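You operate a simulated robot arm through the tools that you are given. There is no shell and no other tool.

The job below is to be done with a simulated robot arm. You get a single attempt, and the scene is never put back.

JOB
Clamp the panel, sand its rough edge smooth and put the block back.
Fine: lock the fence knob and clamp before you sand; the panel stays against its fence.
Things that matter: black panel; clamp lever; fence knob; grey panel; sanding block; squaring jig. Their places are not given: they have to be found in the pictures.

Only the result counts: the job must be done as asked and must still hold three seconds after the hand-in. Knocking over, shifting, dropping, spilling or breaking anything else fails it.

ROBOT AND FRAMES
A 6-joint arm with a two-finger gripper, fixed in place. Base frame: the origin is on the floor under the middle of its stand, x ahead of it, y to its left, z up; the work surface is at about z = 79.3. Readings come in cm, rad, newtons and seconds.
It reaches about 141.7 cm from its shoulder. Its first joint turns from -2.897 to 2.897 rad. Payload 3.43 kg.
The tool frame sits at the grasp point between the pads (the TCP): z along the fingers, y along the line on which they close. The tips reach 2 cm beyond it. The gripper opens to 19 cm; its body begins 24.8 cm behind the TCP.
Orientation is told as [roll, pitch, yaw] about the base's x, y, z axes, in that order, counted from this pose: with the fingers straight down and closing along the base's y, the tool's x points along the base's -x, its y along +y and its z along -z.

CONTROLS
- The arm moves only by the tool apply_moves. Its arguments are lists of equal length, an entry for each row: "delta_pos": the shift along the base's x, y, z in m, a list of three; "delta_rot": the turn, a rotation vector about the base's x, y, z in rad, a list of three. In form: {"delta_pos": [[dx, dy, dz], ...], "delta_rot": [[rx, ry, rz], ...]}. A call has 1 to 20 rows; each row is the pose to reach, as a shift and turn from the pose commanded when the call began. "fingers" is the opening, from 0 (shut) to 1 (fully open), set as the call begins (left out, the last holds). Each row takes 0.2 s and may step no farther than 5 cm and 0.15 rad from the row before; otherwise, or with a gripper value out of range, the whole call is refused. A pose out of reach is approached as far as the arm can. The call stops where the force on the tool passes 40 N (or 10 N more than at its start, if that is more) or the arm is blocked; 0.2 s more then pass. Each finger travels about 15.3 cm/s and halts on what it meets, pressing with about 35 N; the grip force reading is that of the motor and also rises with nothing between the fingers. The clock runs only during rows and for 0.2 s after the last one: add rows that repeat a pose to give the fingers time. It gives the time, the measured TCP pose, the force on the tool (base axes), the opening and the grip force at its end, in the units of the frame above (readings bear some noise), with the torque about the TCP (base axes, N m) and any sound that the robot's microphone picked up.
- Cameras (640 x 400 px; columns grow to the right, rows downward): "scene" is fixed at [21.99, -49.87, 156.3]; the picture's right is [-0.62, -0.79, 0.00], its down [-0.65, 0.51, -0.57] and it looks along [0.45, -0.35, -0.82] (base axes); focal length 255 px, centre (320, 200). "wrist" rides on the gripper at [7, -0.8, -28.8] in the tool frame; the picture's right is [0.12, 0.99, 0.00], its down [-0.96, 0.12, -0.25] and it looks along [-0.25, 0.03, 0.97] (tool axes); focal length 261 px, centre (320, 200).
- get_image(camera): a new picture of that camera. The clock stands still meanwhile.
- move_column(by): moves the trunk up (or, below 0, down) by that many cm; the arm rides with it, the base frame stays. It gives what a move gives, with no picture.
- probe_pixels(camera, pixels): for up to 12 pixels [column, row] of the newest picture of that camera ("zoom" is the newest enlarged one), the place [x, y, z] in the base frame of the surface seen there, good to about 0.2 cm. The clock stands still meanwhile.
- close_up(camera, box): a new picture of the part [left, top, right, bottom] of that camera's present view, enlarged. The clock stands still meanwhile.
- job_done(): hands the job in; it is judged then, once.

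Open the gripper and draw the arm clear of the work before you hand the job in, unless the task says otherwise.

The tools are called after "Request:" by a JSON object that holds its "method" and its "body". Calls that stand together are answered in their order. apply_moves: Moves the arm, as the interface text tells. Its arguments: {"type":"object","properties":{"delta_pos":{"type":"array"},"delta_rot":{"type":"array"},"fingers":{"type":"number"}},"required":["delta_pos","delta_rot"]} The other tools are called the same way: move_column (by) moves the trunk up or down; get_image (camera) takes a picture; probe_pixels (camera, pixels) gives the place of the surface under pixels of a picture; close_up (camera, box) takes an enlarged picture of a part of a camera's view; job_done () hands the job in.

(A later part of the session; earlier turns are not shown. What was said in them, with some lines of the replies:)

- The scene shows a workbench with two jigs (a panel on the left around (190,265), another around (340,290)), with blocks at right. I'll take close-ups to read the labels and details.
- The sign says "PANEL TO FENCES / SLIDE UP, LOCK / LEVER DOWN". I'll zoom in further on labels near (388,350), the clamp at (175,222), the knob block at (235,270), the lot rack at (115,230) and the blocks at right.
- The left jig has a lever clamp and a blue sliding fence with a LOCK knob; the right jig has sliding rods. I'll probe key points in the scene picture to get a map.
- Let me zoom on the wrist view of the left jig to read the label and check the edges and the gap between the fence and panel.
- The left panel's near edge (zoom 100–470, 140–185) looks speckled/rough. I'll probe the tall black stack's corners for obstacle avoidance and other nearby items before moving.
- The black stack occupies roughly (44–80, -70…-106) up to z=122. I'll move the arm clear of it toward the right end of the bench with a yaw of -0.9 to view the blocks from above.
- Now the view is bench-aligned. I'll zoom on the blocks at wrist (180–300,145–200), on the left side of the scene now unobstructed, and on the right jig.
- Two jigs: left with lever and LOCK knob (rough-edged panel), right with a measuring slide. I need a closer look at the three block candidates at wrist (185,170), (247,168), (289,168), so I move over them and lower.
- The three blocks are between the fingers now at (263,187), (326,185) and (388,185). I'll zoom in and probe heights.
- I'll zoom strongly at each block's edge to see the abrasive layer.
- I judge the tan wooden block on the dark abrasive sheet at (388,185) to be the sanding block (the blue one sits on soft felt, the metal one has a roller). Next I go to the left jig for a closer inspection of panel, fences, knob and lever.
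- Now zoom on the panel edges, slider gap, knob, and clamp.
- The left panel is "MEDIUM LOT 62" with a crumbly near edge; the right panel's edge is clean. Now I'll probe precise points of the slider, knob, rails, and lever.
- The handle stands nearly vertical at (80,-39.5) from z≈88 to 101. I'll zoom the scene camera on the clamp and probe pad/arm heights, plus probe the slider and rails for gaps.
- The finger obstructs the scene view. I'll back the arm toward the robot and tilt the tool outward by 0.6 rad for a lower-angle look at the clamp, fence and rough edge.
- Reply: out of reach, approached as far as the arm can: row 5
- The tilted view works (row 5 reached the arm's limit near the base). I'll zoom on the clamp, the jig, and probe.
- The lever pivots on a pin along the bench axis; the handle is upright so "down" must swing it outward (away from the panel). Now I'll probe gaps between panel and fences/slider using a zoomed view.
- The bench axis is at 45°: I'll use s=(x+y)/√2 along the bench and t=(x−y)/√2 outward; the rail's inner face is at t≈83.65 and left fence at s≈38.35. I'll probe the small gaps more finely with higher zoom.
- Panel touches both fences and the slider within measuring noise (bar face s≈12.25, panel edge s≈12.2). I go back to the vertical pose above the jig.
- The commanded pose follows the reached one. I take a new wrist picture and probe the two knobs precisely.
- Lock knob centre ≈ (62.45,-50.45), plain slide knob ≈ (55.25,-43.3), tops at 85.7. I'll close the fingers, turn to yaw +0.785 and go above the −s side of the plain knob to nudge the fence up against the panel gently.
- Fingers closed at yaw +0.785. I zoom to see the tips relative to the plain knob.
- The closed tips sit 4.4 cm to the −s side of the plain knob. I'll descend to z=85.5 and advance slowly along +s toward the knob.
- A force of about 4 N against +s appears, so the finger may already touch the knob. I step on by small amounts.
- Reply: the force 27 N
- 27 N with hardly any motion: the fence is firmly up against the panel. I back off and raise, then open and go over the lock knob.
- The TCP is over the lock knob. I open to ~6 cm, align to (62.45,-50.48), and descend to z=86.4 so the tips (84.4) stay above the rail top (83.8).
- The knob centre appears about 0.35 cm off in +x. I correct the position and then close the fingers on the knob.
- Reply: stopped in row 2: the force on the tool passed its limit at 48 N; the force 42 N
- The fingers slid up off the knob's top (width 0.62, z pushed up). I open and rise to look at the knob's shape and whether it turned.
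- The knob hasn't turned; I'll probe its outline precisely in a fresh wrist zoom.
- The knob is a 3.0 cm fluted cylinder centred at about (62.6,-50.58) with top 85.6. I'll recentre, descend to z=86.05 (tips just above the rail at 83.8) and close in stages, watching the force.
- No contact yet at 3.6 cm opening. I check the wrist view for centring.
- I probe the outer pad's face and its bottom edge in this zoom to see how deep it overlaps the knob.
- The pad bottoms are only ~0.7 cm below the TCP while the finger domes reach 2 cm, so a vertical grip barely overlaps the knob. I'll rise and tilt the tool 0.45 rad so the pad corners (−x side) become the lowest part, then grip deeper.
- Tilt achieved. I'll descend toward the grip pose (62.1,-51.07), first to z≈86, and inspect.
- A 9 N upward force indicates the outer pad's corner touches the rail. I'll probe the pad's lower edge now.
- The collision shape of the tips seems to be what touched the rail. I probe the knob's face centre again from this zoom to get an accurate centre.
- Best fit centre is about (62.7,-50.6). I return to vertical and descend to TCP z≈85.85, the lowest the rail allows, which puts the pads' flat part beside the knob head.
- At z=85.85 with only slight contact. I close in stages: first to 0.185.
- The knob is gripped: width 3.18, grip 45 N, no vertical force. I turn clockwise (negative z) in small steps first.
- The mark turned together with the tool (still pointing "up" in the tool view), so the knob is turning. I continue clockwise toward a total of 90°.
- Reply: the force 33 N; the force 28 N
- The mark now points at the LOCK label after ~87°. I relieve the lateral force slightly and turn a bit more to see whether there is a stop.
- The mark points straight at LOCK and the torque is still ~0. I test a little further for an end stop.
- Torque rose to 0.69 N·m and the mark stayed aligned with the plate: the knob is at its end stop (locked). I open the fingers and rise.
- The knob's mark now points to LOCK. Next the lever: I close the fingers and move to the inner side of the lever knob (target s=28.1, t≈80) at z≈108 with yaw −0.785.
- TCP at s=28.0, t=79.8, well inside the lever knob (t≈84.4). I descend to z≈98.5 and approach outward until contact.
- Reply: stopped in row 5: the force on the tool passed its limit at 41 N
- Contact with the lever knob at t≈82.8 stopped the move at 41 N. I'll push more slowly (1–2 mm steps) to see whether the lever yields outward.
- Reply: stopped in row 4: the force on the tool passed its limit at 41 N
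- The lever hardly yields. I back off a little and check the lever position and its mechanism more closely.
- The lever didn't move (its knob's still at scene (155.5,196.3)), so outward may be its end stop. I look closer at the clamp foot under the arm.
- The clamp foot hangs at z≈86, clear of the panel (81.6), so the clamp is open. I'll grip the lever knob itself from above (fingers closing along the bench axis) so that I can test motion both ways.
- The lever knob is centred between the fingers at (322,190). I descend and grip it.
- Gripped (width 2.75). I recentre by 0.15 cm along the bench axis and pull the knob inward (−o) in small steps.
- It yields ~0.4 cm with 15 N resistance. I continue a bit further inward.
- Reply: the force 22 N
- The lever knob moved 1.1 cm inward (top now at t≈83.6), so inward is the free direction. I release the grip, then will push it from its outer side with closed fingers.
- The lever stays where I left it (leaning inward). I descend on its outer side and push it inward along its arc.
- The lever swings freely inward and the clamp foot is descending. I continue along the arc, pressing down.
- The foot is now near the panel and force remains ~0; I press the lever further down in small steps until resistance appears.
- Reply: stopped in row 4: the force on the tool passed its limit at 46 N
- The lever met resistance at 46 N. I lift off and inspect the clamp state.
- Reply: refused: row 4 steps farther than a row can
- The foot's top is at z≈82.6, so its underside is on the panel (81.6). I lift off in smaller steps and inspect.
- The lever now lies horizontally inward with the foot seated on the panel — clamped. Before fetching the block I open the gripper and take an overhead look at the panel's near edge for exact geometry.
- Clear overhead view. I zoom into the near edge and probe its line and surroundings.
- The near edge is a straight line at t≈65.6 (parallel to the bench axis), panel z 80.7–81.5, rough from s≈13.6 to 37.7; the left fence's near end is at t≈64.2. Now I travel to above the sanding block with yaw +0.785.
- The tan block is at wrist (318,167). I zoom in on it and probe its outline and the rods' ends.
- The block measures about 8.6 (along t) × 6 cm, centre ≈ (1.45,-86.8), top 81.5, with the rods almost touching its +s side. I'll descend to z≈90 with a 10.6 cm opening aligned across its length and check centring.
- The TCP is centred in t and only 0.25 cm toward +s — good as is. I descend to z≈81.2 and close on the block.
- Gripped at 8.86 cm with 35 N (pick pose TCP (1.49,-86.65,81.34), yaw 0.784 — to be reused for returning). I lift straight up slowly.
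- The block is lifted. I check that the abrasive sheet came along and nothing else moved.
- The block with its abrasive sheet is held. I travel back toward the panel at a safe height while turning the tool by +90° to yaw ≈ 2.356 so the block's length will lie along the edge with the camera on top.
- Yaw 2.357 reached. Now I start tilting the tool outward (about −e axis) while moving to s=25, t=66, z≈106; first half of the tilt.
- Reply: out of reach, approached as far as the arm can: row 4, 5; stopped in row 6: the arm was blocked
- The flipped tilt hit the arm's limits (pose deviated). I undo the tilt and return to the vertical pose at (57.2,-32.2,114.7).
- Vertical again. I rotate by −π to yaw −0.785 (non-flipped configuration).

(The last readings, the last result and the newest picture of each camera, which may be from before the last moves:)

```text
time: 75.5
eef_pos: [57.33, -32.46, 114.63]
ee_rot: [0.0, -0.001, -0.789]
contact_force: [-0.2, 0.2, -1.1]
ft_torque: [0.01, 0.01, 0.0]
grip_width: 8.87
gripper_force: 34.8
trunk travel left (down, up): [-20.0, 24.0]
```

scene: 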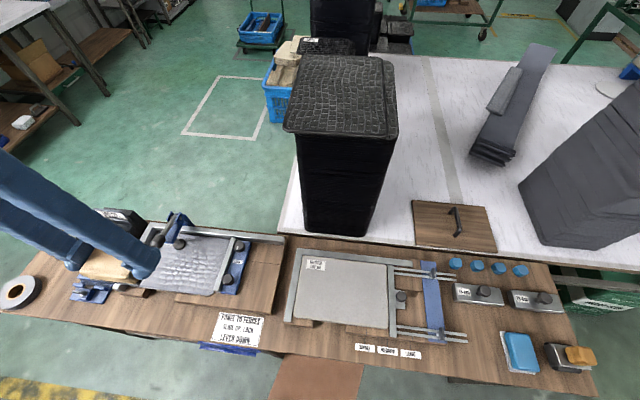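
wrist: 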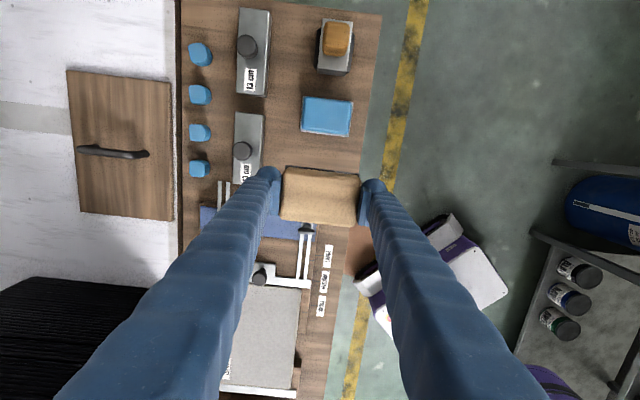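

Yaw −0.789. Now tilt outward by 0.6 while moving out to s≈25, t≈68, z≈106.

Request:
{"method": "apply_moves", "body": {"delta_pos": [[0.02, 0.005, -0.015], [0.04, 0.01, -0.03], [0.06, 0.015, -0.05], [0.075, 0.02, -0.07], [0.084, 0.021, -0.086]], "delta_rot": [[-0.085, -0.085, 0], [-0.17, -0.17, 0], [-0.255, -0.255, 0], [-0.34, -0.34, 0], [-0.424, -0.424, 0]]}}

Request:
{"method": "get_image", "body": {"camera": "scene"}}

```text
time: 76.7
eef_pos: [64.82, -30.4, 106.35]
ee_rot: [-0.01, -0.546, -0.798]
contact_force: [1.3, -1.1, -0.3]
ft_torque: [0.25, 0.25, 0.05]
grip_width: 8.84
gripper_force: 35.2
out of reach, approached as far as the arm can: row 5
trunk travel left (down, up): [-20.0, 24.0]
```

```text
taken
```

scene: 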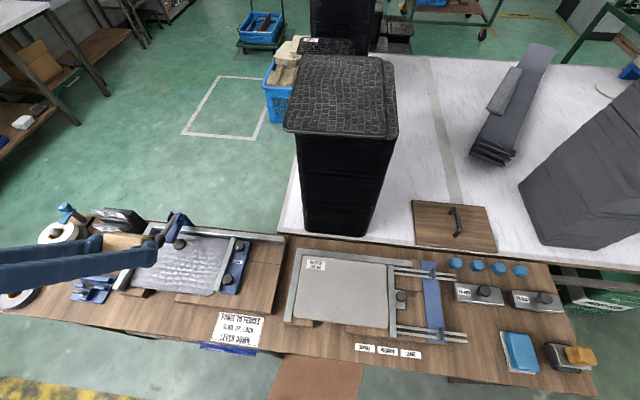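

Outward tilt is limited to ≈0.55 rad here, so a fully horizontal tool isn't possible; I'll sand with the block resting on the edge's arris at a moderate outward tilt. First I untilt and rise, then lower the trunk 20 cm to gain tilt range at bench height.

Request:
{"method": "apply_moves", "body": {"delta_pos": [[-0.01, 0.005, 0.03], [-0.02, 0.01, 0.06], [-0.03, 0.01, 0.09], [-0.03, 0.01, 0.12], [-0.03, 0.01, 0.12]], "delta_rot": [[0.1, 0.1, 0], [0.2, 0.2, 0], [0.3, 0.3, 0], [0.386, 0.386, 0], [0.386, 0.386, 0]]}}

Request:
{"method": "move_column", "body": {"by": -20}}

Request:
{"method": "get_image", "body": {"camera": "scene"}}

```text
time: 77.9
eef_pos: [61.97, -29.64, 118.61]
ee_rot: [0.0, -0.051, -0.784]
contact_force: [0.1, 0.4, -1.2]
ft_torque: [0.04, -0.01, -0.03]
grip_width: 8.86
gripper_force: 35.1
trunk travel left (down, up): [-20.0, 24.0]
```

```text
time: 80.1
eef_pos: [61.92, -29.71, 98.62]
ee_rot: [0.0, -0.054, -0.786]
contact_force: [1.0, -0.2, -1.5]
ft_torque: [0.02, 0.03, 0.04]
grip_width: 8.89
gripper_force: 34.8
trunk travel left (down, up): [0.0, 44.0]
```

```text
taken
```

scene: 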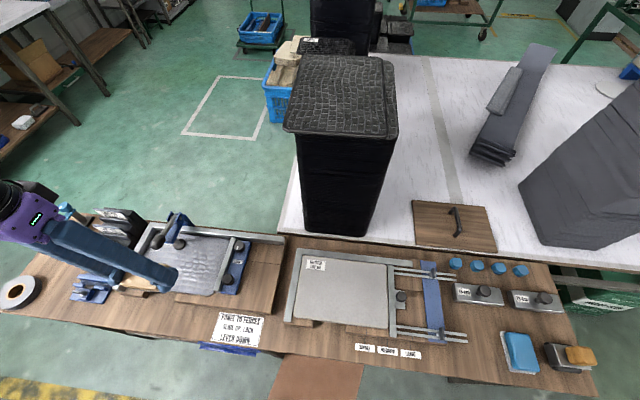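

Trunk lowered; TCP at z=98.6. I test how far the outward tilt can go now, in free space above the near edge.

Request:
{"method": "apply_moves", "body": {"delta_pos": [[0, 0, 0], [0, 0, 0], [0, 0, 0], [0, 0, 0], [0, 0, 0], [0, 0, 0], [0, 0, 0], [0, 0, 0]], "delta_rot": [[-0.1, -0.1, 0], [-0.2, -0.2, 0], [-0.3, -0.3, 0], [-0.4, -0.4, 0], [-0.5, -0.5, 0], [-0.6, -0.6, 0], [-0.7, -0.7, 0], [-0.8, -0.8, 0]]}}

Request:
{"method": "get_image", "body": {"camera": "scene"}}

```text
time: 81.9
eef_pos: [67.59, -30.57, 97.89]
ee_rot: [-0.052, -1.174, -0.752]
contact_force: [6.7, 2.9, -0.8]
ft_torque: [-0.21, 0.41, -1.09]
grip_width: 8.88
gripper_force: 35.2
out of reach, approached as far as the arm can: row 7, 8
trunk travel left (down, up): [0.0, 44.0]
```

```text
taken
```

scene: 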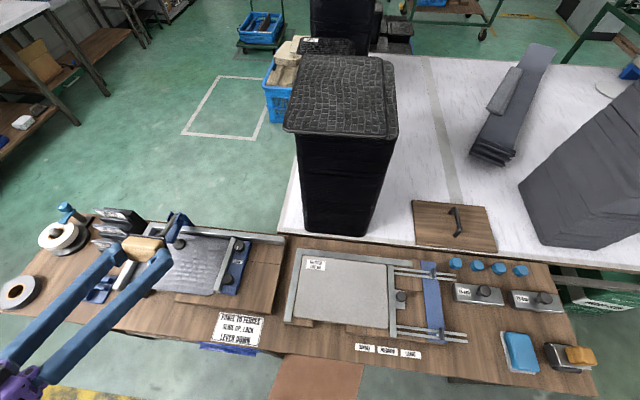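

Tilt reached 1.17 rad with the trunk down (row 6, 0.9 rad, was fully reachable). There is a small force reading; I check with a zoom whether something touches.

Request:
{"method": "close_up", "body": {"camera": "scene", "box": [90, 190, 220, 300]}}

Request:
{"method": "apply_moves", "body": {"delta_pos": [[-0.007, 0.007, 0.01], [-0.014, 0.014, 0.02]], "delta_rot": [[0.03, 0.03, 0], [0.06, 0.06, 0]]}}

```text
3.64 times, centred on (155, 245) of scene
```

zoom: 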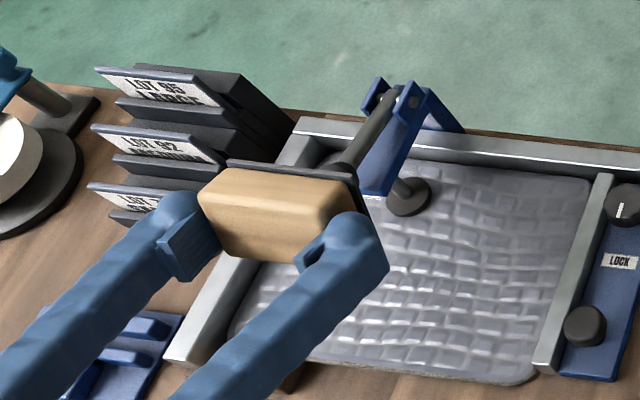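

```text
time: 82.5
eef_pos: [66.4, -28.79, 100.25]
ee_rot: [0.0, -1.102, -0.788]
contact_force: [0.2, -0.1, -0.5]
ft_torque: [-0.02, 0.07, -0.05]
grip_width: 8.88
gripper_force: 34.9
trunk travel left (down, up): [0.0, 44.0]
```

The block had lightly brushed the lever knob; it's clear now (force 0). I'll return to vertical, and use the other orientation (block length across the edge, fingers clear of the fence) with a gentle 0.25 rad tilt. First undo the tilt.

Request:
{"method": "apply_moves", "body": {"delta_pos": [[-0.005, 0.005, 0.01], [-0.01, 0.01, 0.02], [-0.015, 0.015, 0.03], [-0.02, 0.02, 0.03], [-0.02, 0.02, 0.03], [-0.02, 0.02, 0.03], [-0.02, 0.02, 0.03], [-0.02, 0.02, 0.03]], "delta_rot": [[0.1, 0.1, 0], [0.2, 0.2, 0], [0.3, 0.3, 0], [0.4, 0.4, 0], [0.5, 0.5, 0], [0.6, 0.6, 0], [0.7, 0.7, 0], [0.779, 0.779, 0]]}}

Request:
{"method": "close_up", "body": {"camera": "scene", "box": [110, 190, 220, 300]}}

```text
time: 84.3
eef_pos: [64.48, -26.84, 103.12]
ee_rot: [0.0, 0.004, -0.786]
contact_force: [-0.8, 0.3, -0.4]
ft_torque: [-0.02, -0.03, 0.01]
grip_width: 8.9
gripper_force: 34.7
trunk travel left (down, up): [0.0, 44.0]
```

```text
3.64 times, centred on (165, 245) of scene
```

zoom: 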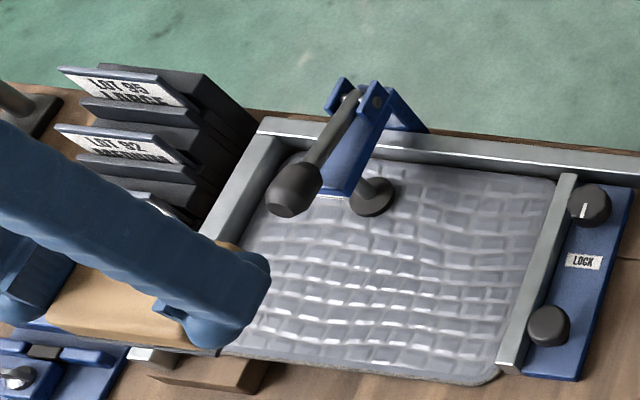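

Lever still down and knob at LOCK. I rotate to yaw +0.785 so the block's length lies across the edge.

Request:
{"method": "apply_moves", "body": {"delta_pos": [[0, 0, 0], [0, 0, 0], [0, 0, 0], [0, 0, 0], [0, 0, 0], [0, 0, 0], [0, 0, 0], [0, 0, 0], [0, 0, 0], [0, 0, 0], [0, 0, 0], [0, 0, 0]], "delta_rot": [[0, 0, 0.131], [0, 0, 0.262], [0, 0, 0.393], [0, 0, 0.524], [0, 0, 0.655], [0, 0, 0.786], [0, 0, 0.917], [0, 0, 1.048], [0, 0, 1.179], [0, 0, 1.31], [0, 0, 1.441], [0, 0, 1.571]]}}

Request:
{"method": "get_image", "body": {"camera": "scene"}}

Request:
{"method": "get_image", "body": {"camera": "wrist"}}

```text
time: 86.9
eef_pos: [64.34, -26.82, 103.19]
ee_rot: [0.0, -0.001, 0.787]
contact_force: [-0.5, 0.1, -1.4]
ft_torque: [0.0, -0.01, -0.01]
grip_width: 8.88
gripper_force: 34.9
trunk travel left (down, up): [0.0, 44.0]
```

```text
taken
```

scene: 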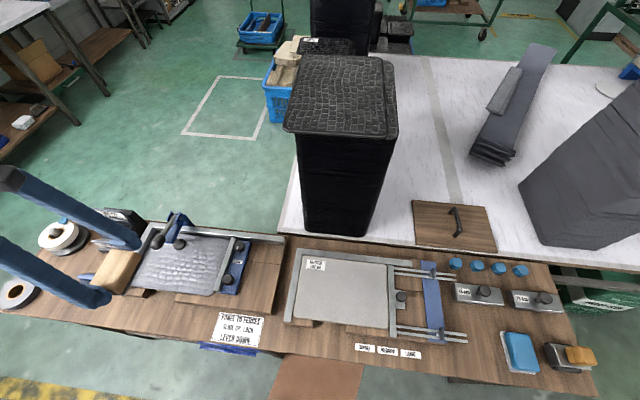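

```text
taken
```

wrist: 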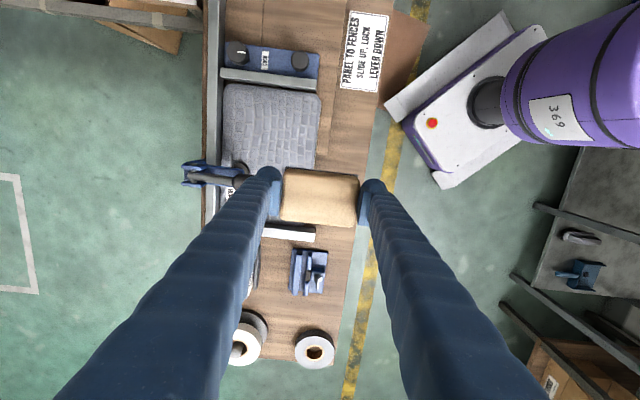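

Block across the edge. Now tilt by 0.25 outward and descend to just above the edge (s≈25, t≈64.2, z≈87).

Request:
{"method": "apply_moves", "body": {"delta_pos": [[-0.004, -0.003, -0.04], [-0.008, -0.006, -0.08], [-0.0127, -0.009, -0.12], [-0.0127, -0.009, -0.15], [-0.0127, -0.009, -0.162]], "delta_rot": [[-0.06, -0.06, 0], [-0.12, -0.12, 0], [-0.177, -0.177, 0], [-0.177, -0.177, 0], [-0.177, -0.177, 0]]}}

Request:
{"method": "close_up", "body": {"camera": "scene", "box": [90, 220, 250, 320]}}

```text
time: 88.1
eef_pos: [63.23, -27.75, 86.84]
ee_rot: [-0.251, -0.001, 0.785]
contact_force: [-0.1, -0.4, -1.8]
ft_torque: [-0.02, 0.05, -0.02]
grip_width: 8.87
gripper_force: 35.2
trunk travel left (down, up): [0.0, 44.0]
```

```text
4.00 times, centred on (170, 270) of scene
```

zoom: 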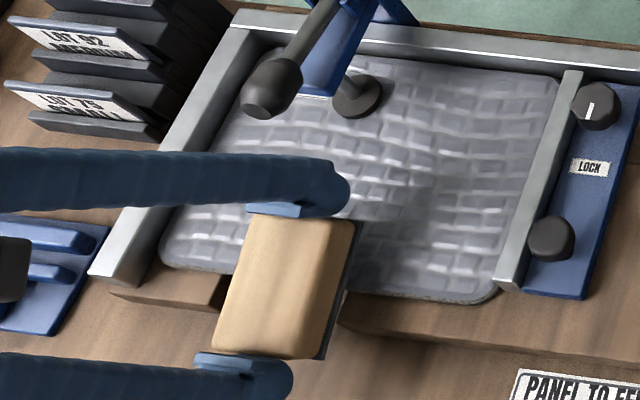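

The block is above the edge, tilted slightly. I descend in small steps to make contact with the arris.

Request:
{"method": "apply_moves", "body": {"delta_pos": [[0, 0, -0.008], [0, 0, -0.014], [0, 0, -0.017], [0, 0, -0.019]], "delta_rot": [[0, 0, 0], [0, 0, 0], [0, 0, 0], [0, 0, 0]]}}

Request:
{"method": "apply_moves", "body": {"delta_pos": [[0, 0, -0.001], [0, 0, -0.002]], "delta_rot": [[0, 0, 0], [0, 0, 0]]}}

```text
time: 89.1
eef_pos: [63.15, -27.88, 85.36]
ee_rot: [-0.254, -0.001, 0.785]
contact_force: [-1.6, 1.8, 10.8]
ft_torque: [-0.24, 0.14, -0.06]
grip_width: 8.87
gripper_force: 34.8
trunk travel left (down, up): [0.0, 44.0]
```

```text
time: 89.7
eef_pos: [63.05, -27.71, 85.23]
ee_rot: [-0.253, -0.002, 0.786]
contact_force: [0.3, 2.7, 24.3]
ft_torque: [-0.35, 0.0, -0.05]
grip_width: 8.87
gripper_force: 34.9
trunk travel left (down, up): [0.0, 44.0]
```

Contact at TCP z≈85.4 with 24 N now — a bit higher than computed. I look closely at the contact geometry.

Request:
{"method": "close_up", "body": {"camera": "scene", "box": [130, 260, 200, 320]}}

Request:
{"method": "probe_pixels", "body": {"camera": "zoom", "pixels": [[470, 60], [440, 160], [400, 250], [370, 330], [430, 100], [320, 300], [240, 280], [420, 290], [480, 100], [250, 100], [500, 180], [455, 175]]}}

Request:
{"method": "close_up", "body": {"camera": "wrist", "box": [260, 150, 380, 240]}}

```text
6.67 times, centred on (165, 290) of scene
```

zoom: 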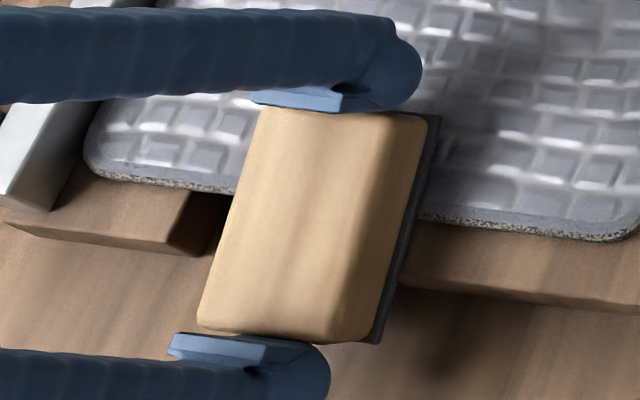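

```text
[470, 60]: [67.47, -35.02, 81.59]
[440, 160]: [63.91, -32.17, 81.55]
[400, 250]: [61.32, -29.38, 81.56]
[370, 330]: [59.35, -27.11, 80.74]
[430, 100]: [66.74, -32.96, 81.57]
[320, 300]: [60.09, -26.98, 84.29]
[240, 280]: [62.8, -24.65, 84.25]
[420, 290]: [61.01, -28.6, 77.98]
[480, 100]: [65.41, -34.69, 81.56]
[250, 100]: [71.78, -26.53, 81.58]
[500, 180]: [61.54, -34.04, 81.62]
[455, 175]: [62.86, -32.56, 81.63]
```

```text
4.44 times, centred on (320, 195) of wrist
```

zoom: 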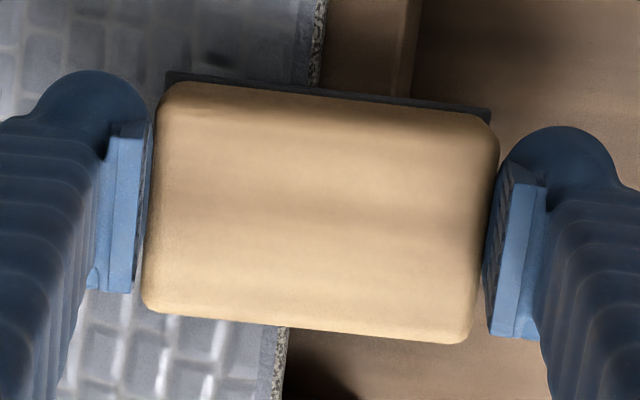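

The geometry checks out: the block's underside rests on the arris at t≈65.6. I ease the pressure slightly and make a first stroke toward +s.

Request:
{"method": "apply_moves", "body": {"delta_pos": [[0, 0, 0.0007], [0.007, 0.007, 0.0007], [0.014, 0.014, 0.0007], [0.021, 0.021, 0.0007], [0.028, 0.028, 0.0007]], "delta_rot": [[0, 0, 0], [0, 0, 0], [0, 0, 0], [0, 0, 0], [0, 0, 0]]}}

Request:
{"method": "close_up", "body": {"camera": "scene", "box": [130, 260, 220, 320]}}

```text
time: 90.9
eef_pos: [65.68, -24.93, 85.09]
ee_rot: [-0.252, 0.002, 0.784]
contact_force: [-7.5, 1.2, 18.9]
ft_torque: [-0.22, 0.11, -0.05]
grip_width: 8.85
gripper_force: 34.8
trunk travel left (down, up): [0.0, 44.0]
```

```text
6.67 times, centred on (175, 290) of scene
```

zoom: 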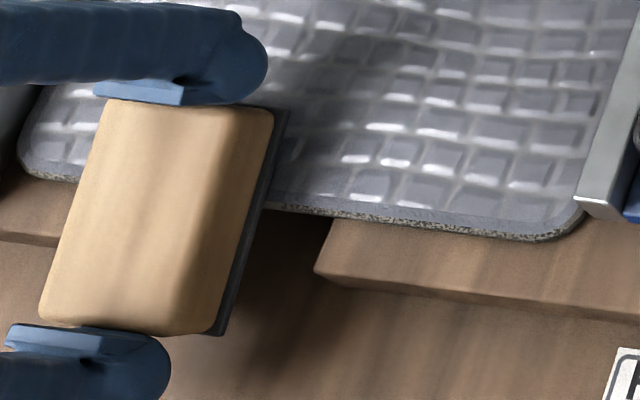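

Contact held at ~19 N while sliding. I continue the stroke to the left end (s≈35) and then back to the right end (s≈16).

Request:
{"method": "apply_moves", "body": {"delta_pos": [[0.011, 0.011, 0], [0.022, 0.022, 0], [0.033, 0.033, 0], [0.042, 0.042, 0]], "delta_rot": [[0, 0, 0], [0, 0, 0], [0, 0, 0], [0, 0, 0]]}}

Request:
{"method": "apply_moves", "body": {"delta_pos": [[-0.015, -0.015, 0], [-0.03, -0.03, 0], [-0.045, -0.045, 0], [-0.06, -0.06, 0], [-0.075, -0.075, 0], [-0.09, -0.09, 0]], "delta_rot": [[0, 0, 0], [0, 0, 0], [0, 0, 0], [0, 0, 0], [0, 0, 0], [0, 0, 0]]}}

Request:
{"method": "close_up", "body": {"camera": "scene", "box": [110, 250, 230, 320]}}

```text
time: 91.9
eef_pos: [70.1, -20.83, 85.12]
ee_rot: [-0.252, 0.002, 0.785]
contact_force: [-3.3, 1.4, 11.9]
ft_torque: [-0.13, 0.08, -0.02]
grip_width: 8.86
gripper_force: 35.3
trunk travel left (down, up): [0.0, 44.0]
```

```text
time: 93.3
eef_pos: [60.86, -29.74, 84.96]
ee_rot: [-0.251, 0.0, 0.786]
contact_force: [-4.2, 2.2, 18.2]
ft_torque: [-0.11, -0.1, -0.1]
grip_width: 8.86
gripper_force: 34.5
trunk travel left (down, up): [0.0, 44.0]
```

```text
5.33 times, centred on (170, 285) of scene
```

zoom: 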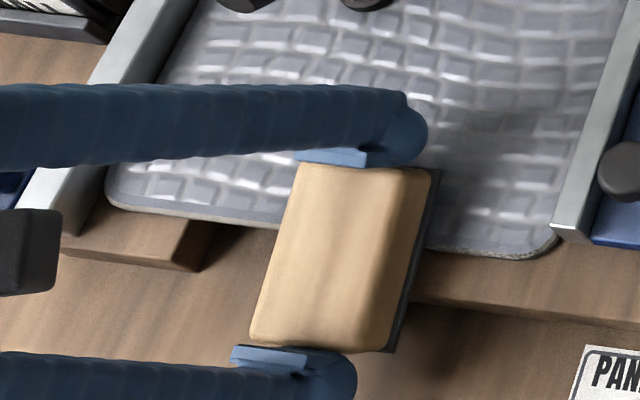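

The edge part left of the block (zoom 110–275, 195–225) now looks smoother than the right part. I zoom in to confirm.

Request:
{"method": "close_up", "body": {"camera": "scene", "box": [125, 275, 170, 305]}}

Request:
{"method": "close_up", "body": {"camera": "scene", "box": [185, 280, 225, 305]}}

```text
13.33 times, centred on (148, 290) of scene
```

zoom: 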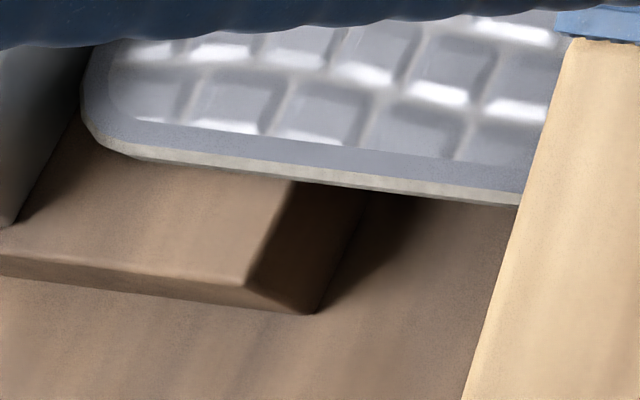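

```text
16.00 times, centred on (205, 292) of scene
```

zoom: 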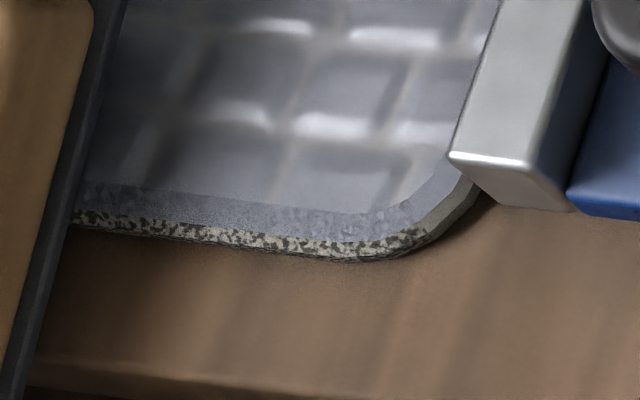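

Confirmed: the left part is smooth, the right part still rough. I continue to the right end (s≈16) and make repeated passes over the full length.

Request:
{"method": "apply_moves", "body": {"delta_pos": [[-0.011, -0.011, 0], [-0.022, -0.022, 0], [-0.033, -0.033, 0], [-0.042, -0.042, 0]], "delta_rot": [[0, 0, 0], [0, 0, 0], [0, 0, 0], [0, 0, 0]]}}

Request:
{"method": "apply_moves", "body": {"delta_pos": [[0.015, 0.015, 0], [0.03, 0.03, 0], [0.045, 0.045, 0], [0.06, 0.06, 0], [0.06, 0.06, 0], [0.045, 0.045, 0], [0.03, 0.03, 0], [0.015, 0.015, 0], [0.0, 0.0, 0]], "delta_rot": [[0, 0, 0], [0, 0, 0], [0, 0, 0], [0, 0, 0], [0, 0, 0], [0, 0, 0], [0, 0, 0], [0, 0, 0], [0, 0, 0]]}}

```text
time: 94.3
eef_pos: [56.83, -33.84, 85.0]
ee_rot: [-0.252, -0.001, 0.785]
contact_force: [-2.0, 4.4, 15.6]
ft_torque: [-0.1, -0.13, -0.02]
grip_width: 8.86
gripper_force: 34.5
trunk travel left (down, up): [0.0, 44.0]
```

```text
time: 96.3
eef_pos: [56.85, -33.83, 85.09]
ee_rot: [-0.252, 0.0, 0.783]
contact_force: [-3.3, 1.6, 19.5]
ft_torque: [-0.14, -0.11, -0.08]
grip_width: 8.87
gripper_force: 34.6
trunk travel left (down, up): [0.0, 44.0]
```

Force steady at ~16–20 N. Two more full-length passes: out to s≈35 and back.

Request:
{"method": "apply_moves", "body": {"delta_pos": [[0.015, 0.015, 0], [0.03, 0.03, 0], [0.045, 0.045, 0], [0.06, 0.06, 0], [0.075, 0.075, 0], [0.09, 0.09, 0], [0.105, 0.105, 0], [0.12, 0.12, 0], [0.131, 0.131, 0]], "delta_rot": [[0, 0, 0], [0, 0, 0], [0, 0, 0], [0, 0, 0], [0, 0, 0], [0, 0, 0], [0, 0, 0], [0, 0, 0], [0, 0, 0]]}}

Request:
{"method": "close_up", "body": {"camera": "scene", "box": [130, 265, 225, 320]}}

Request:
{"method": "close_up", "body": {"camera": "scene", "box": [185, 280, 225, 305]}}

```text
time: 98.3
eef_pos: [69.95, -20.76, 85.1]
ee_rot: [-0.252, 0.0, 0.783]
contact_force: [-2.3, 1.7, 5.5]
ft_torque: [-0.03, 0.03, 0.02]
grip_width: 8.89
gripper_force: 35.3
trunk travel left (down, up): [0.0, 44.0]
```

```text
6.74 times, centred on (178, 292) of scene
```

zoom: 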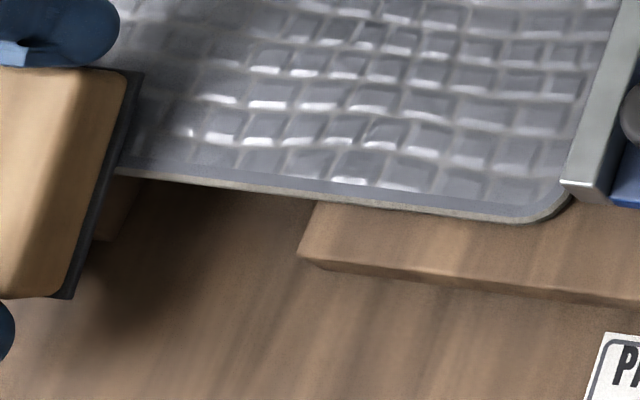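

```text
16.00 times, centred on (205, 292) of scene
```

zoom: 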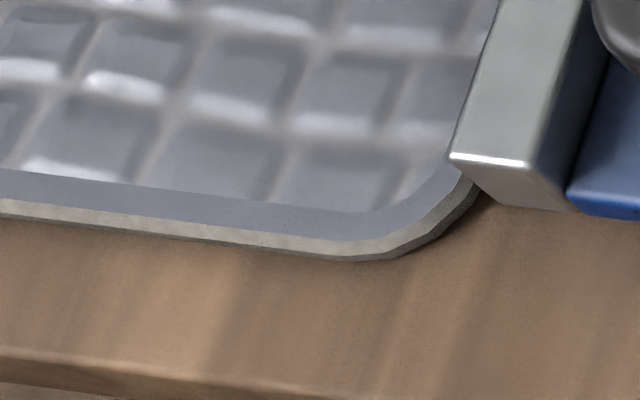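

The whole visible edge is smooth now. Force at the left end was only 5 N, so I do a couple more strokes there with slightly more pressure, then a final full pass.

Request:
{"method": "apply_moves", "body": {"delta_pos": [[0, 0, -0.0008], [-0.015, -0.015, -0.0008], [-0.03, -0.03, -0.0008], [-0.04, -0.04, -0.0008], [-0.025, -0.025, -0.0008], [-0.01, -0.01, -0.0008], [0.001, 0.001, -0.0008], [-0.015, -0.015, -0.0006], [-0.03, -0.03, -0.0003], [-0.045, -0.045, 0], [-0.06, -0.06, 0], [-0.075, -0.075, 0], [-0.09, -0.09, 0], [-0.105, -0.105, 0], [-0.12, -0.12, 0], [-0.131, -0.131, 0]], "delta_rot": [[0, 0, 0], [0, 0, 0], [0, 0, 0], [0, 0, 0], [0, 0, 0], [0, 0, 0], [0, 0, 0], [0, 0, 0], [0, 0, 0], [0, 0, 0], [0, 0, 0], [0, 0, 0], [0, 0, 0], [0, 0, 0], [0, 0, 0], [0, 0, 0]]}}

Request:
{"method": "apply_moves", "body": {"delta_pos": [[0.015, 0.015, 0], [0.03, 0.03, 0], [0.045, 0.045, 0], [0.06, 0.06, 0], [0.06, 0.06, 0.02], [0.055, 0.065, 0.06], [0.05, 0.07, 0.1]], "delta_rot": [[0, 0, 0], [0, 0, 0], [0, 0, 0], [0, 0, 0], [0, 0, 0], [0, 0, 0], [0, 0, 0]]}}

Request:
{"method": "get_image", "body": {"camera": "scene"}}

Request:
{"method": "close_up", "body": {"camera": "scene", "box": [105, 255, 225, 320]}}

```text
time: 101.7
eef_pos: [56.86, -33.88, 84.82]
ee_rot: [-0.25, 0.001, 0.784]
contact_force: [-1.4, -0.7, 6.9]
ft_torque: [-0.14, 0.0, -0.04]
grip_width: 8.87
gripper_force: 34.5
trunk travel left (down, up): [0.0, 44.0]
```

```text
time: 103.3
eef_pos: [61.71, -26.93, 95.11]
ee_rot: [-0.252, 0.001, 0.786]
contact_force: [-0.3, -0.8, -1.3]
ft_torque: [0.04, 0.04, 0.03]
grip_width: 8.86
gripper_force: 34.3
trunk travel left (down, up): [0.0, 44.0]
```

```text
taken
```

scene: 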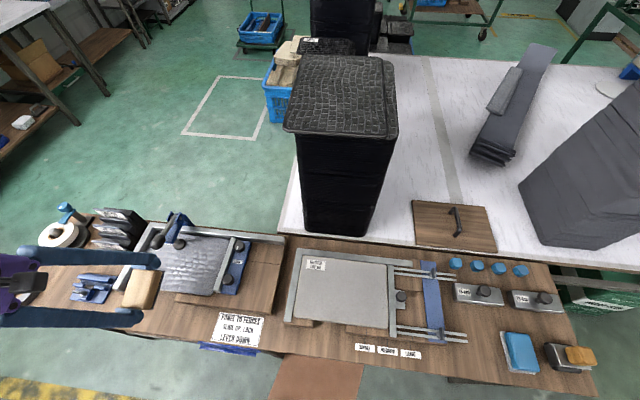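

```text
5.33 times, centred on (165, 288) of scene
```

zoom: 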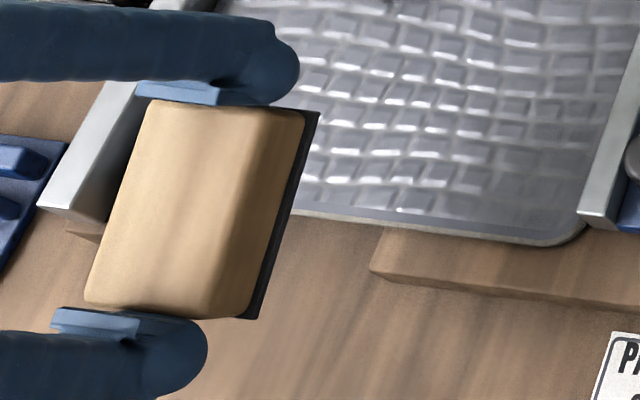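

The edge looks smooth all along. I untilt, raise the trunk back by 20 cm and check the left end of the edge.

Request:
{"method": "apply_moves", "body": {"delta_pos": [[-0.01, 0, 0.02], [-0.02, -0.01, 0.04], [-0.03, -0.03, 0.05], [-0.04, -0.05, 0.05], [-0.05, -0.07, 0.05]], "delta_rot": [[0.06, 0.06, 0], [0.12, 0.12, 0], [0.177, 0.177, 0], [0.177, 0.177, 0], [0.177, 0.177, 0]]}}

Request:
{"method": "move_column", "body": {"by": 20}}

Request:
{"method": "get_image", "body": {"camera": "scene"}}

Request:
{"method": "close_up", "body": {"camera": "scene", "box": [100, 250, 230, 320]}}

Request:
{"method": "close_up", "body": {"camera": "scene", "box": [110, 270, 160, 305]}}

```text
time: 104.5
eef_pos: [56.85, -33.96, 99.97]
ee_rot: [0.001, 0.001, 0.785]
contact_force: [-0.3, 0.5, -1.4]
ft_torque: [-0.03, -0.01, -0.02]
grip_width: 8.87
gripper_force: 35.0
trunk travel left (down, up): [0.0, 44.0]
```

```text
time: 106.7
eef_pos: [56.84, -33.93, 119.99]
ee_rot: [0.001, 0.0, 0.783]
contact_force: [0.3, 1.1, -1.0]
ft_torque: [-0.02, 0.0, -0.04]
grip_width: 8.87
gripper_force: 34.1
trunk travel left (down, up): [-20.0, 24.0]
```

```text
taken
```

scene: 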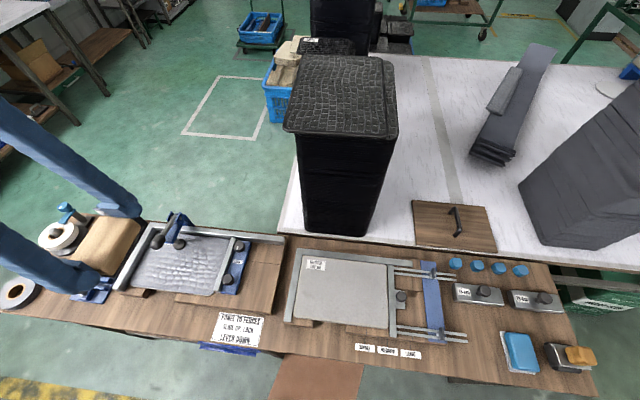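

```text
4.92 times, centred on (165, 285) of scene
```

zoom: 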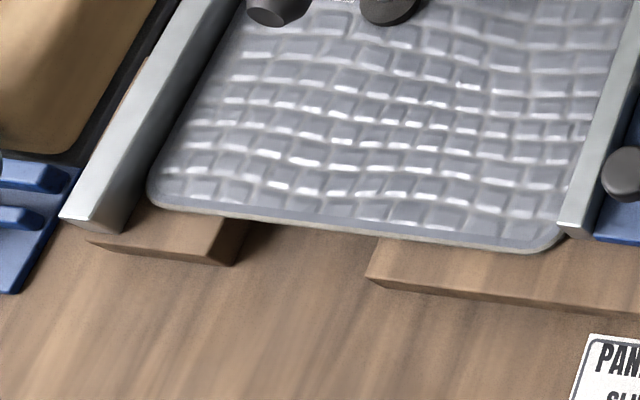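

```text
11.43 times, centred on (135, 288) of scene
```

zoom: 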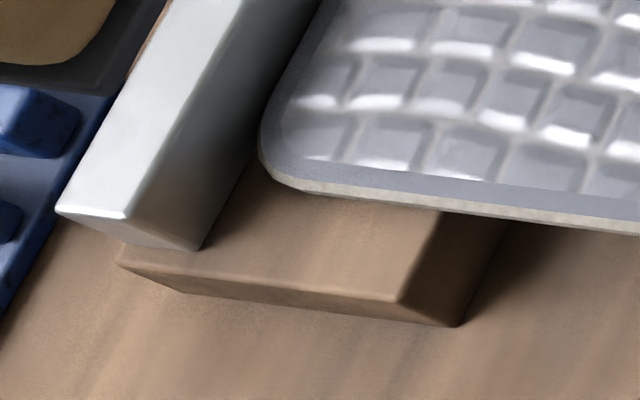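

The left end is smooth. I check the middle and right at high zoom before returning the block.

Request:
{"method": "close_up", "body": {"camera": "scene", "box": [145, 275, 190, 303]}}

Request:
{"method": "close_up", "body": {"camera": "scene", "box": [180, 277, 225, 305]}}

```text
14.22 times, centred on (168, 289) of scene
```

zoom: 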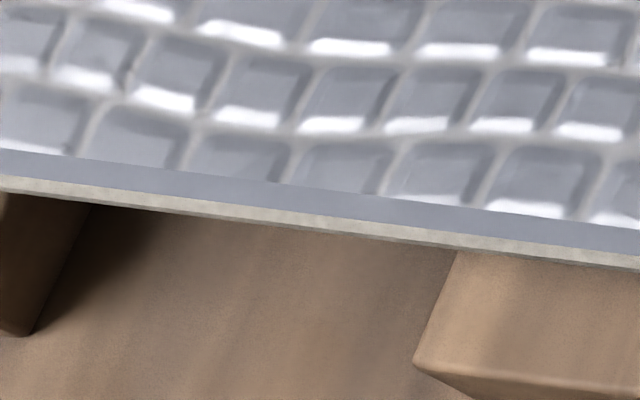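

```text
14.22 times, centred on (202, 291) of scene
```

zoom: 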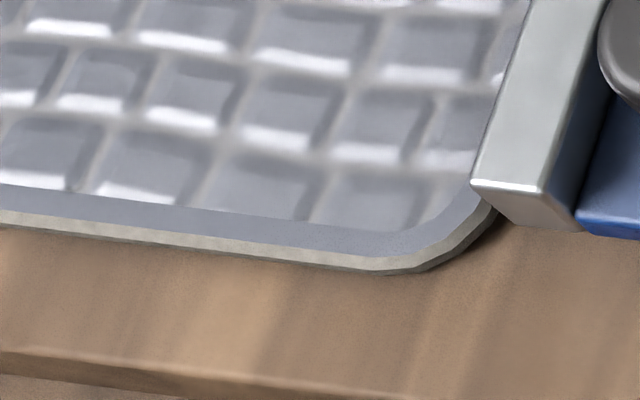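

All smooth. Now check the block's position in the grip by repeating the earlier wrist zoom (block then spanned 118–528 horizontally, 60–360 vertically).

Request:
{"method": "close_up", "body": {"camera": "wrist", "box": [265, 155, 375, 235]}}

```text
5.00 times, centred on (320, 195) of wrist
```

zoom: 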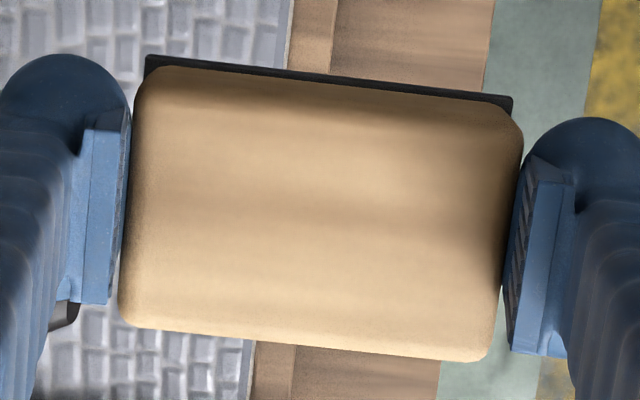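

The block sits almost the same in the grip (only ~0.35 cm lower). I travel back above its original spot, aiming 0.25 cm away from the rods (target TCP (1.31,-86.83)).

Request:
{"method": "apply_moves", "body": {"delta_pos": [[-0.031, -0.029, -0.005], [-0.062, -0.059, -0.01], [-0.093, -0.088, -0.02], [-0.123, -0.118, -0.03], [-0.154, -0.147, -0.04], [-0.185, -0.176, -0.05], [-0.216, -0.206, -0.06], [-0.247, -0.235, -0.07], [-0.278, -0.265, -0.08], [-0.309, -0.294, -0.09], [-0.339, -0.323, -0.1], [-0.37, -0.353, -0.11], [-0.401, -0.382, -0.12], [-0.432, -0.411, -0.13], [-0.463, -0.441, -0.14], [-0.494, -0.47, -0.15], [-0.525, -0.5, -0.16], [-0.555, -0.529, -0.17], [-0.5553, -0.529, -0.18]], "delta_rot": [[0, 0, 0], [0, 0, 0], [0, 0, 0], [0, 0, 0], [0, 0, 0], [0, 0, 0], [0, 0, 0], [0, 0, 0], [0, 0, 0], [0, 0, 0], [0, 0, 0], [0, 0, 0], [0, 0, 0], [0, 0, 0], [0, 0, 0], [0, 0, 0], [0, 0, 0], [0, 0, 0.001], [0, 0, 0.001]]}}

Request:
{"method": "get_image", "body": {"camera": "scene"}}

Request:
{"method": "get_image", "body": {"camera": "wrist"}}

```text
time: 110.7
eef_pos: [1.26, -86.99, 102.03]
ee_rot: [-0.002, -0.001, 0.786]
contact_force: [0.7, -0.3, -0.9]
ft_torque: [0.07, -0.02, -0.02]
grip_width: 8.85
gripper_force: 35.1
trunk travel left (down, up): [-20.0, 24.0]
```

```text
taken
```

scene: 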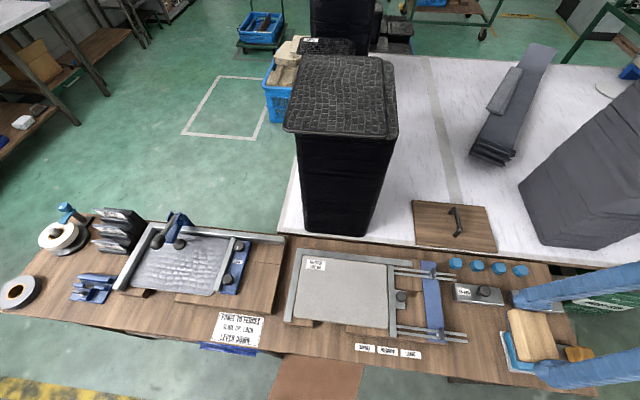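

```text
taken
```

wrist: 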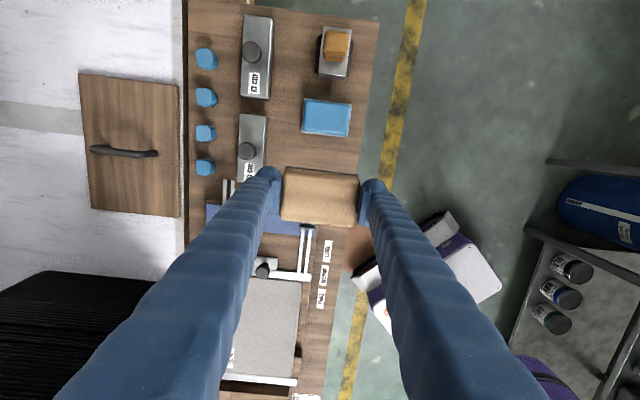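

I descend toward the bench, first to z≈84, then slowly.

Request:
{"method": "apply_moves", "body": {"delta_pos": [[0.001, 0.001, -0.04], [0.001, 0.001, -0.08], [0.001, 0.001, -0.12], [0.001, 0.001, -0.15], [0.001, 0.001, -0.17], [0.001, 0.001, -0.183], [0.001, 0.001, -0.183]], "delta_rot": [[0, 0, 0], [0, 0, 0], [0, 0, 0], [0, 0, 0], [0, 0, 0], [0, 0, 0], [0, 0, 0]]}}

Request:
{"method": "close_up", "body": {"camera": "scene", "box": [430, 300, 540, 380]}}

Request:
{"method": "close_up", "body": {"camera": "wrist", "box": [250, 150, 390, 250]}}

```text
time: 112.2
eef_pos: [1.29, -86.8, 83.56]
ee_rot: [0.0, 0.001, 0.785]
contact_force: [0.5, -0.1, -2.1]
ft_torque: [0.05, 0.01, -0.03]
grip_width: 8.88
gripper_force: 35.3
trunk travel left (down, up): [-20.0, 24.0]
```

```text
5.00 times, centred on (485, 340) of scene
```

zoom: 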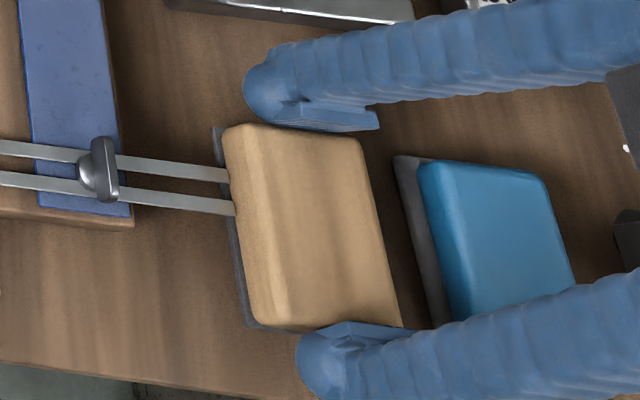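

```text
4.00 times, centred on (320, 200) of wrist
```

zoom: 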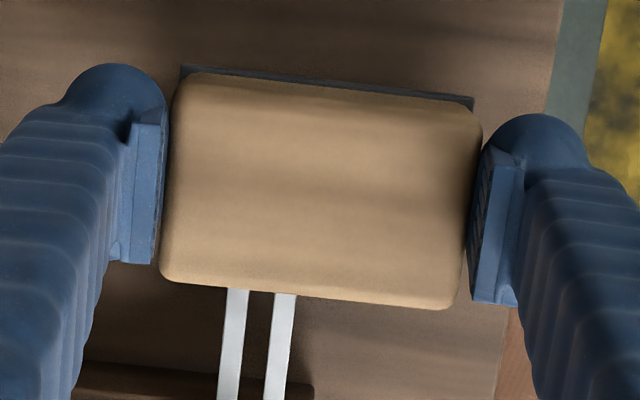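

Well aligned, with the rods just beside the block. I lower slowly until the bench takes the weight.

Request:
{"method": "apply_moves", "body": {"delta_pos": [[0, 0, -0.007], [0, 0, -0.012], [0, 0, -0.015], [0, 0, -0.0165]], "delta_rot": [[0, 0, 0], [0, 0, 0], [0, 0, 0], [0, 0, 0]]}}

```text
time: 113.2
eef_pos: [1.45, -86.73, 81.91]
ee_rot: [0.0, 0.0, 0.784]
contact_force: [-0.1, -0.5, -0.8]
ft_torque: [-0.04, -0.04, 0.0]
grip_width: 8.86
gripper_force: 34.5
trunk travel left (down, up): [-20.0, 24.0]
```

Request:
{"method": "apply_moves", "body": {"delta_pos": [[0, 0, -0.001], [0, 0, -0.002]], "delta_rot": [[0, 0, 0], [0, 0, 0]]}}

```text
time: 113.8
eef_pos: [1.39, -86.77, 81.83]
ee_rot: [-0.002, 0.0, 0.786]
contact_force: [-0.9, 0.7, -0.3]
ft_torque: [-0.04, 0.01, 0.0]
grip_width: 8.86
gripper_force: 34.7
trunk travel left (down, up): [-20.0, 24.0]
```

No contact yet at 81.83 (weight reading near zero); I keep lowering by 1 mm steps.

Request:
{"method": "apply_moves", "body": {"delta_pos": [[0, 0, -0.001], [0, 0, -0.002], [0, 0, -0.003]], "delta_rot": [[0, 0, 0], [0, 0, 0], [0, 0, 0]]}}

```text
time: 114.7
eef_pos: [1.43, -86.77, 81.67]
ee_rot: [-0.004, 0.002, 0.785]
contact_force: [1.5, -2.1, 13.6]
ft_torque: [0.52, 0.27, -0.04]
grip_width: 8.87
gripper_force: 34.4
trunk travel left (down, up): [-20.0, 24.0]
```

The bench takes the load (13.6 N). I release the block and rise straight up.

Request:
{"method": "apply_moves", "body": {"delta_pos": [[0, 0, 0.0005], [0, 0, 0.0005], [0, 0, 0.0005]], "delta_rot": [[0, 0, 0], [0, 0, 0], [0, 0, 0]], "fingers": 0.54}}

Request:
{"method": "apply_moves", "body": {"delta_pos": [[0, 0, 0.02], [0, 0, 0.06], [0, 0, 0.1], [0, 0, 0.14], [0, 0, 0.18], [0, 0, 0.22], [0, 0, 0.26], [0, 0, 0.3]], "delta_rot": [[0, 0, 0], [0, 0, 0], [0, 0, 0], [0, 0, 0], [0, 0, 0], [0, 0, 0], [0, 0, 0], [0, 0, 0]]}}

Request:
{"method": "get_image", "body": {"camera": "scene"}}

Request:
{"method": "close_up", "body": {"camera": "scene", "box": [430, 300, 540, 380]}}

Request:
{"method": "close_up", "body": {"camera": "wrist", "box": [285, 140, 355, 195]}}

```text
time: 115.5
eef_pos: [1.28, -86.83, 81.52]
ee_rot: [0.0, 0.001, 0.785]
contact_force: [0.7, 0.0, -0.2]
ft_torque: [-0.02, 0.0, 0.04]
grip_width: 10.26
gripper_force: 0.1
trunk travel left (down, up): [-20.0, 24.0]
```

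```text
time: 117.2
eef_pos: [1.43, -86.72, 111.54]
ee_rot: [0.0, -0.002, 0.785]
contact_force: [-0.1, -0.1, 1.0]
ft_torque: [0.0, 0.0, 0.01]
grip_width: 10.25
gripper_force: 0.0
trunk travel left (down, up): [-20.0, 24.0]
```

```text
taken
```

scene: 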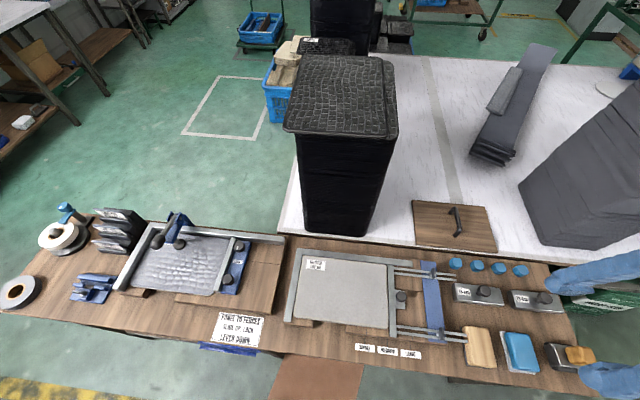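

```text
5.00 times, centred on (485, 340) of scene
```

zoom: 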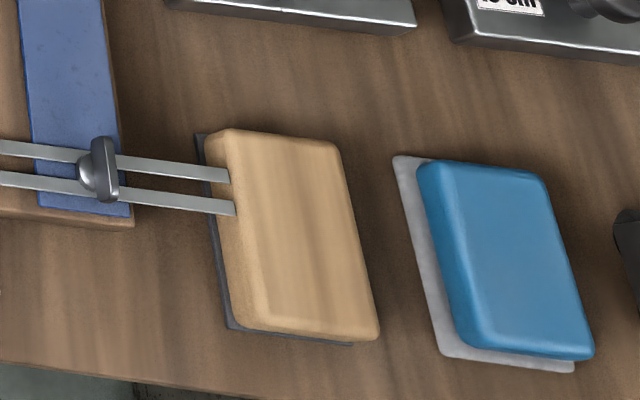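

```text
7.27 times, centred on (320, 168) of wrist
```

zoom: 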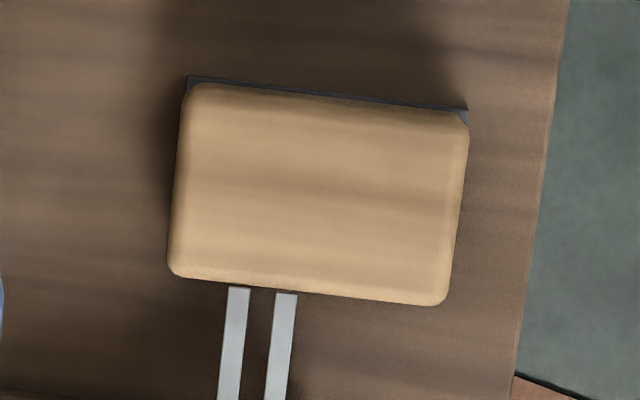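

The block is back, lying flat at its place. I verify the clamp, knob and panel once more, and open the gripper while retracting to a clear high pose.

Request:
{"method": "apply_moves", "body": {"delta_pos": [[0.01, 0.03, 0.03], [0.02, 0.06, 0.06], [0.04, 0.09, 0.09], [0.06, 0.12, 0.11], [0.08, 0.15, 0.13], [0.1, 0.18, 0.14]], "delta_rot": [[0, 0, -0.1], [0, 0, -0.2], [0, 0, -0.3], [0, 0, -0.4], [0, 0, -0.5], [0, 0, -0.6]], "fingers": 1}}

Request:
{"method": "get_image", "body": {"camera": "scene"}}

Request:
{"method": "close_up", "body": {"camera": "scene", "box": [100, 190, 300, 320]}}

Request:
{"method": "close_up", "body": {"camera": "scene", "box": [400, 240, 610, 385]}}

```text
time: 118.7
eef_pos: [11.54, -68.57, 125.72]
ee_rot: [0.0, 0.0, 0.184]
contact_force: [0.8, 0.0, -0.6]
ft_torque: [0.0, 0.01, -0.01]
grip_width: 19.01
gripper_force: 0.1
trunk travel left (down, up): [-20.0, 24.0]
```

```text
taken
```

scene: 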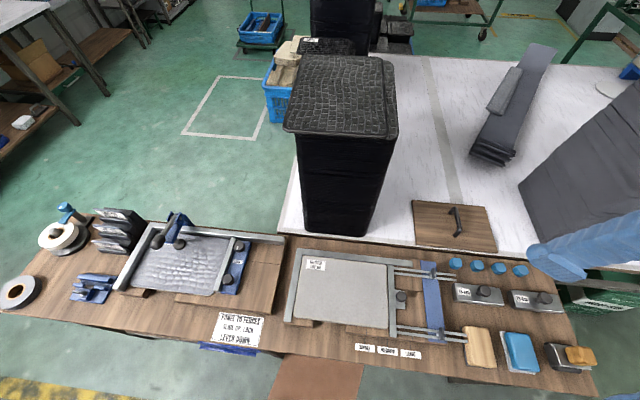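

```text
3.08 times, centred on (200, 255) of scene
```

zoom: 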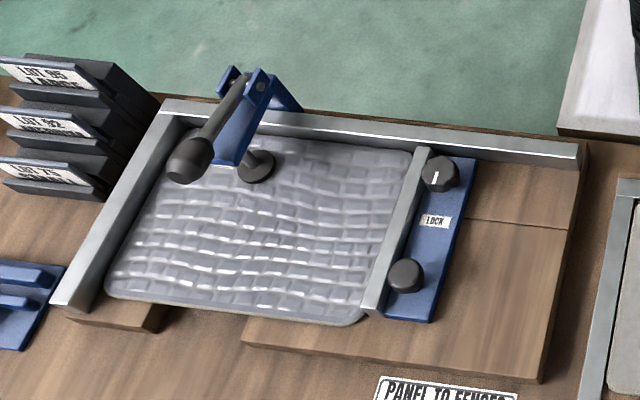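

```text
2.76 times, centred on (505, 312) of scene
```

zoom: 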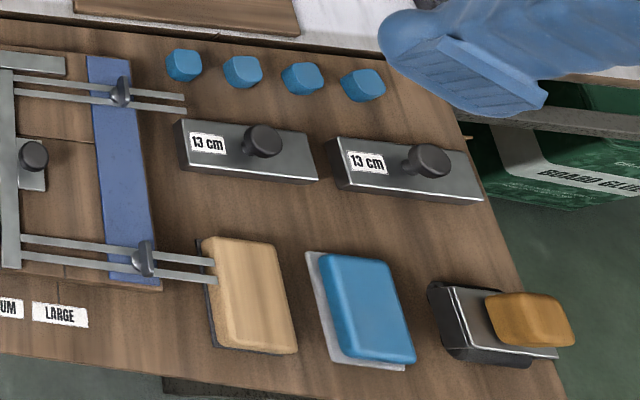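

The lever is down with the foot on the panel, the knob mark is at LOCK, the panel still sits against its fences with a smooth edge, the block is back in its place, and the open gripper is clear. I hand in the job.

Request:
{"method": "job_done", "body": {}}

```text
The job is handed in.
```

The panel is clamped, its rough edge is sanded smooth, and the sanding block is back where it was. I've handed the job in. The hand-in gave no verdict, so this rests on my own checks.

- **Fence and clamp:** The fence was already tight against the panel. I turned its knob clockwise to the end stop, so its mark points at LOCK, then swung the clamp lever down. Its foot sits on the panel. Both were done before any sanding.
- **Sanding:** I held the block tilted slightly over the edge and made several passes along its full length. Close-ups afterwards show no rough patches left. The panel still looks seated against its fences.
- **Sanding block:** There was no label, so I took the tan wooden one with the dark sheet underneath, and it did smooth the edge. I set it down about 0.2 cm from its original spot, to keep it clear of the rods beside it.
- **Incidental contact:** While I was testing tilt angles, the block lightly touched the lever knob. The lever was still down when I checked afterwards.

The gripper is open and the arm is clear of the bench. Nothing else looks moved in the final pictures.
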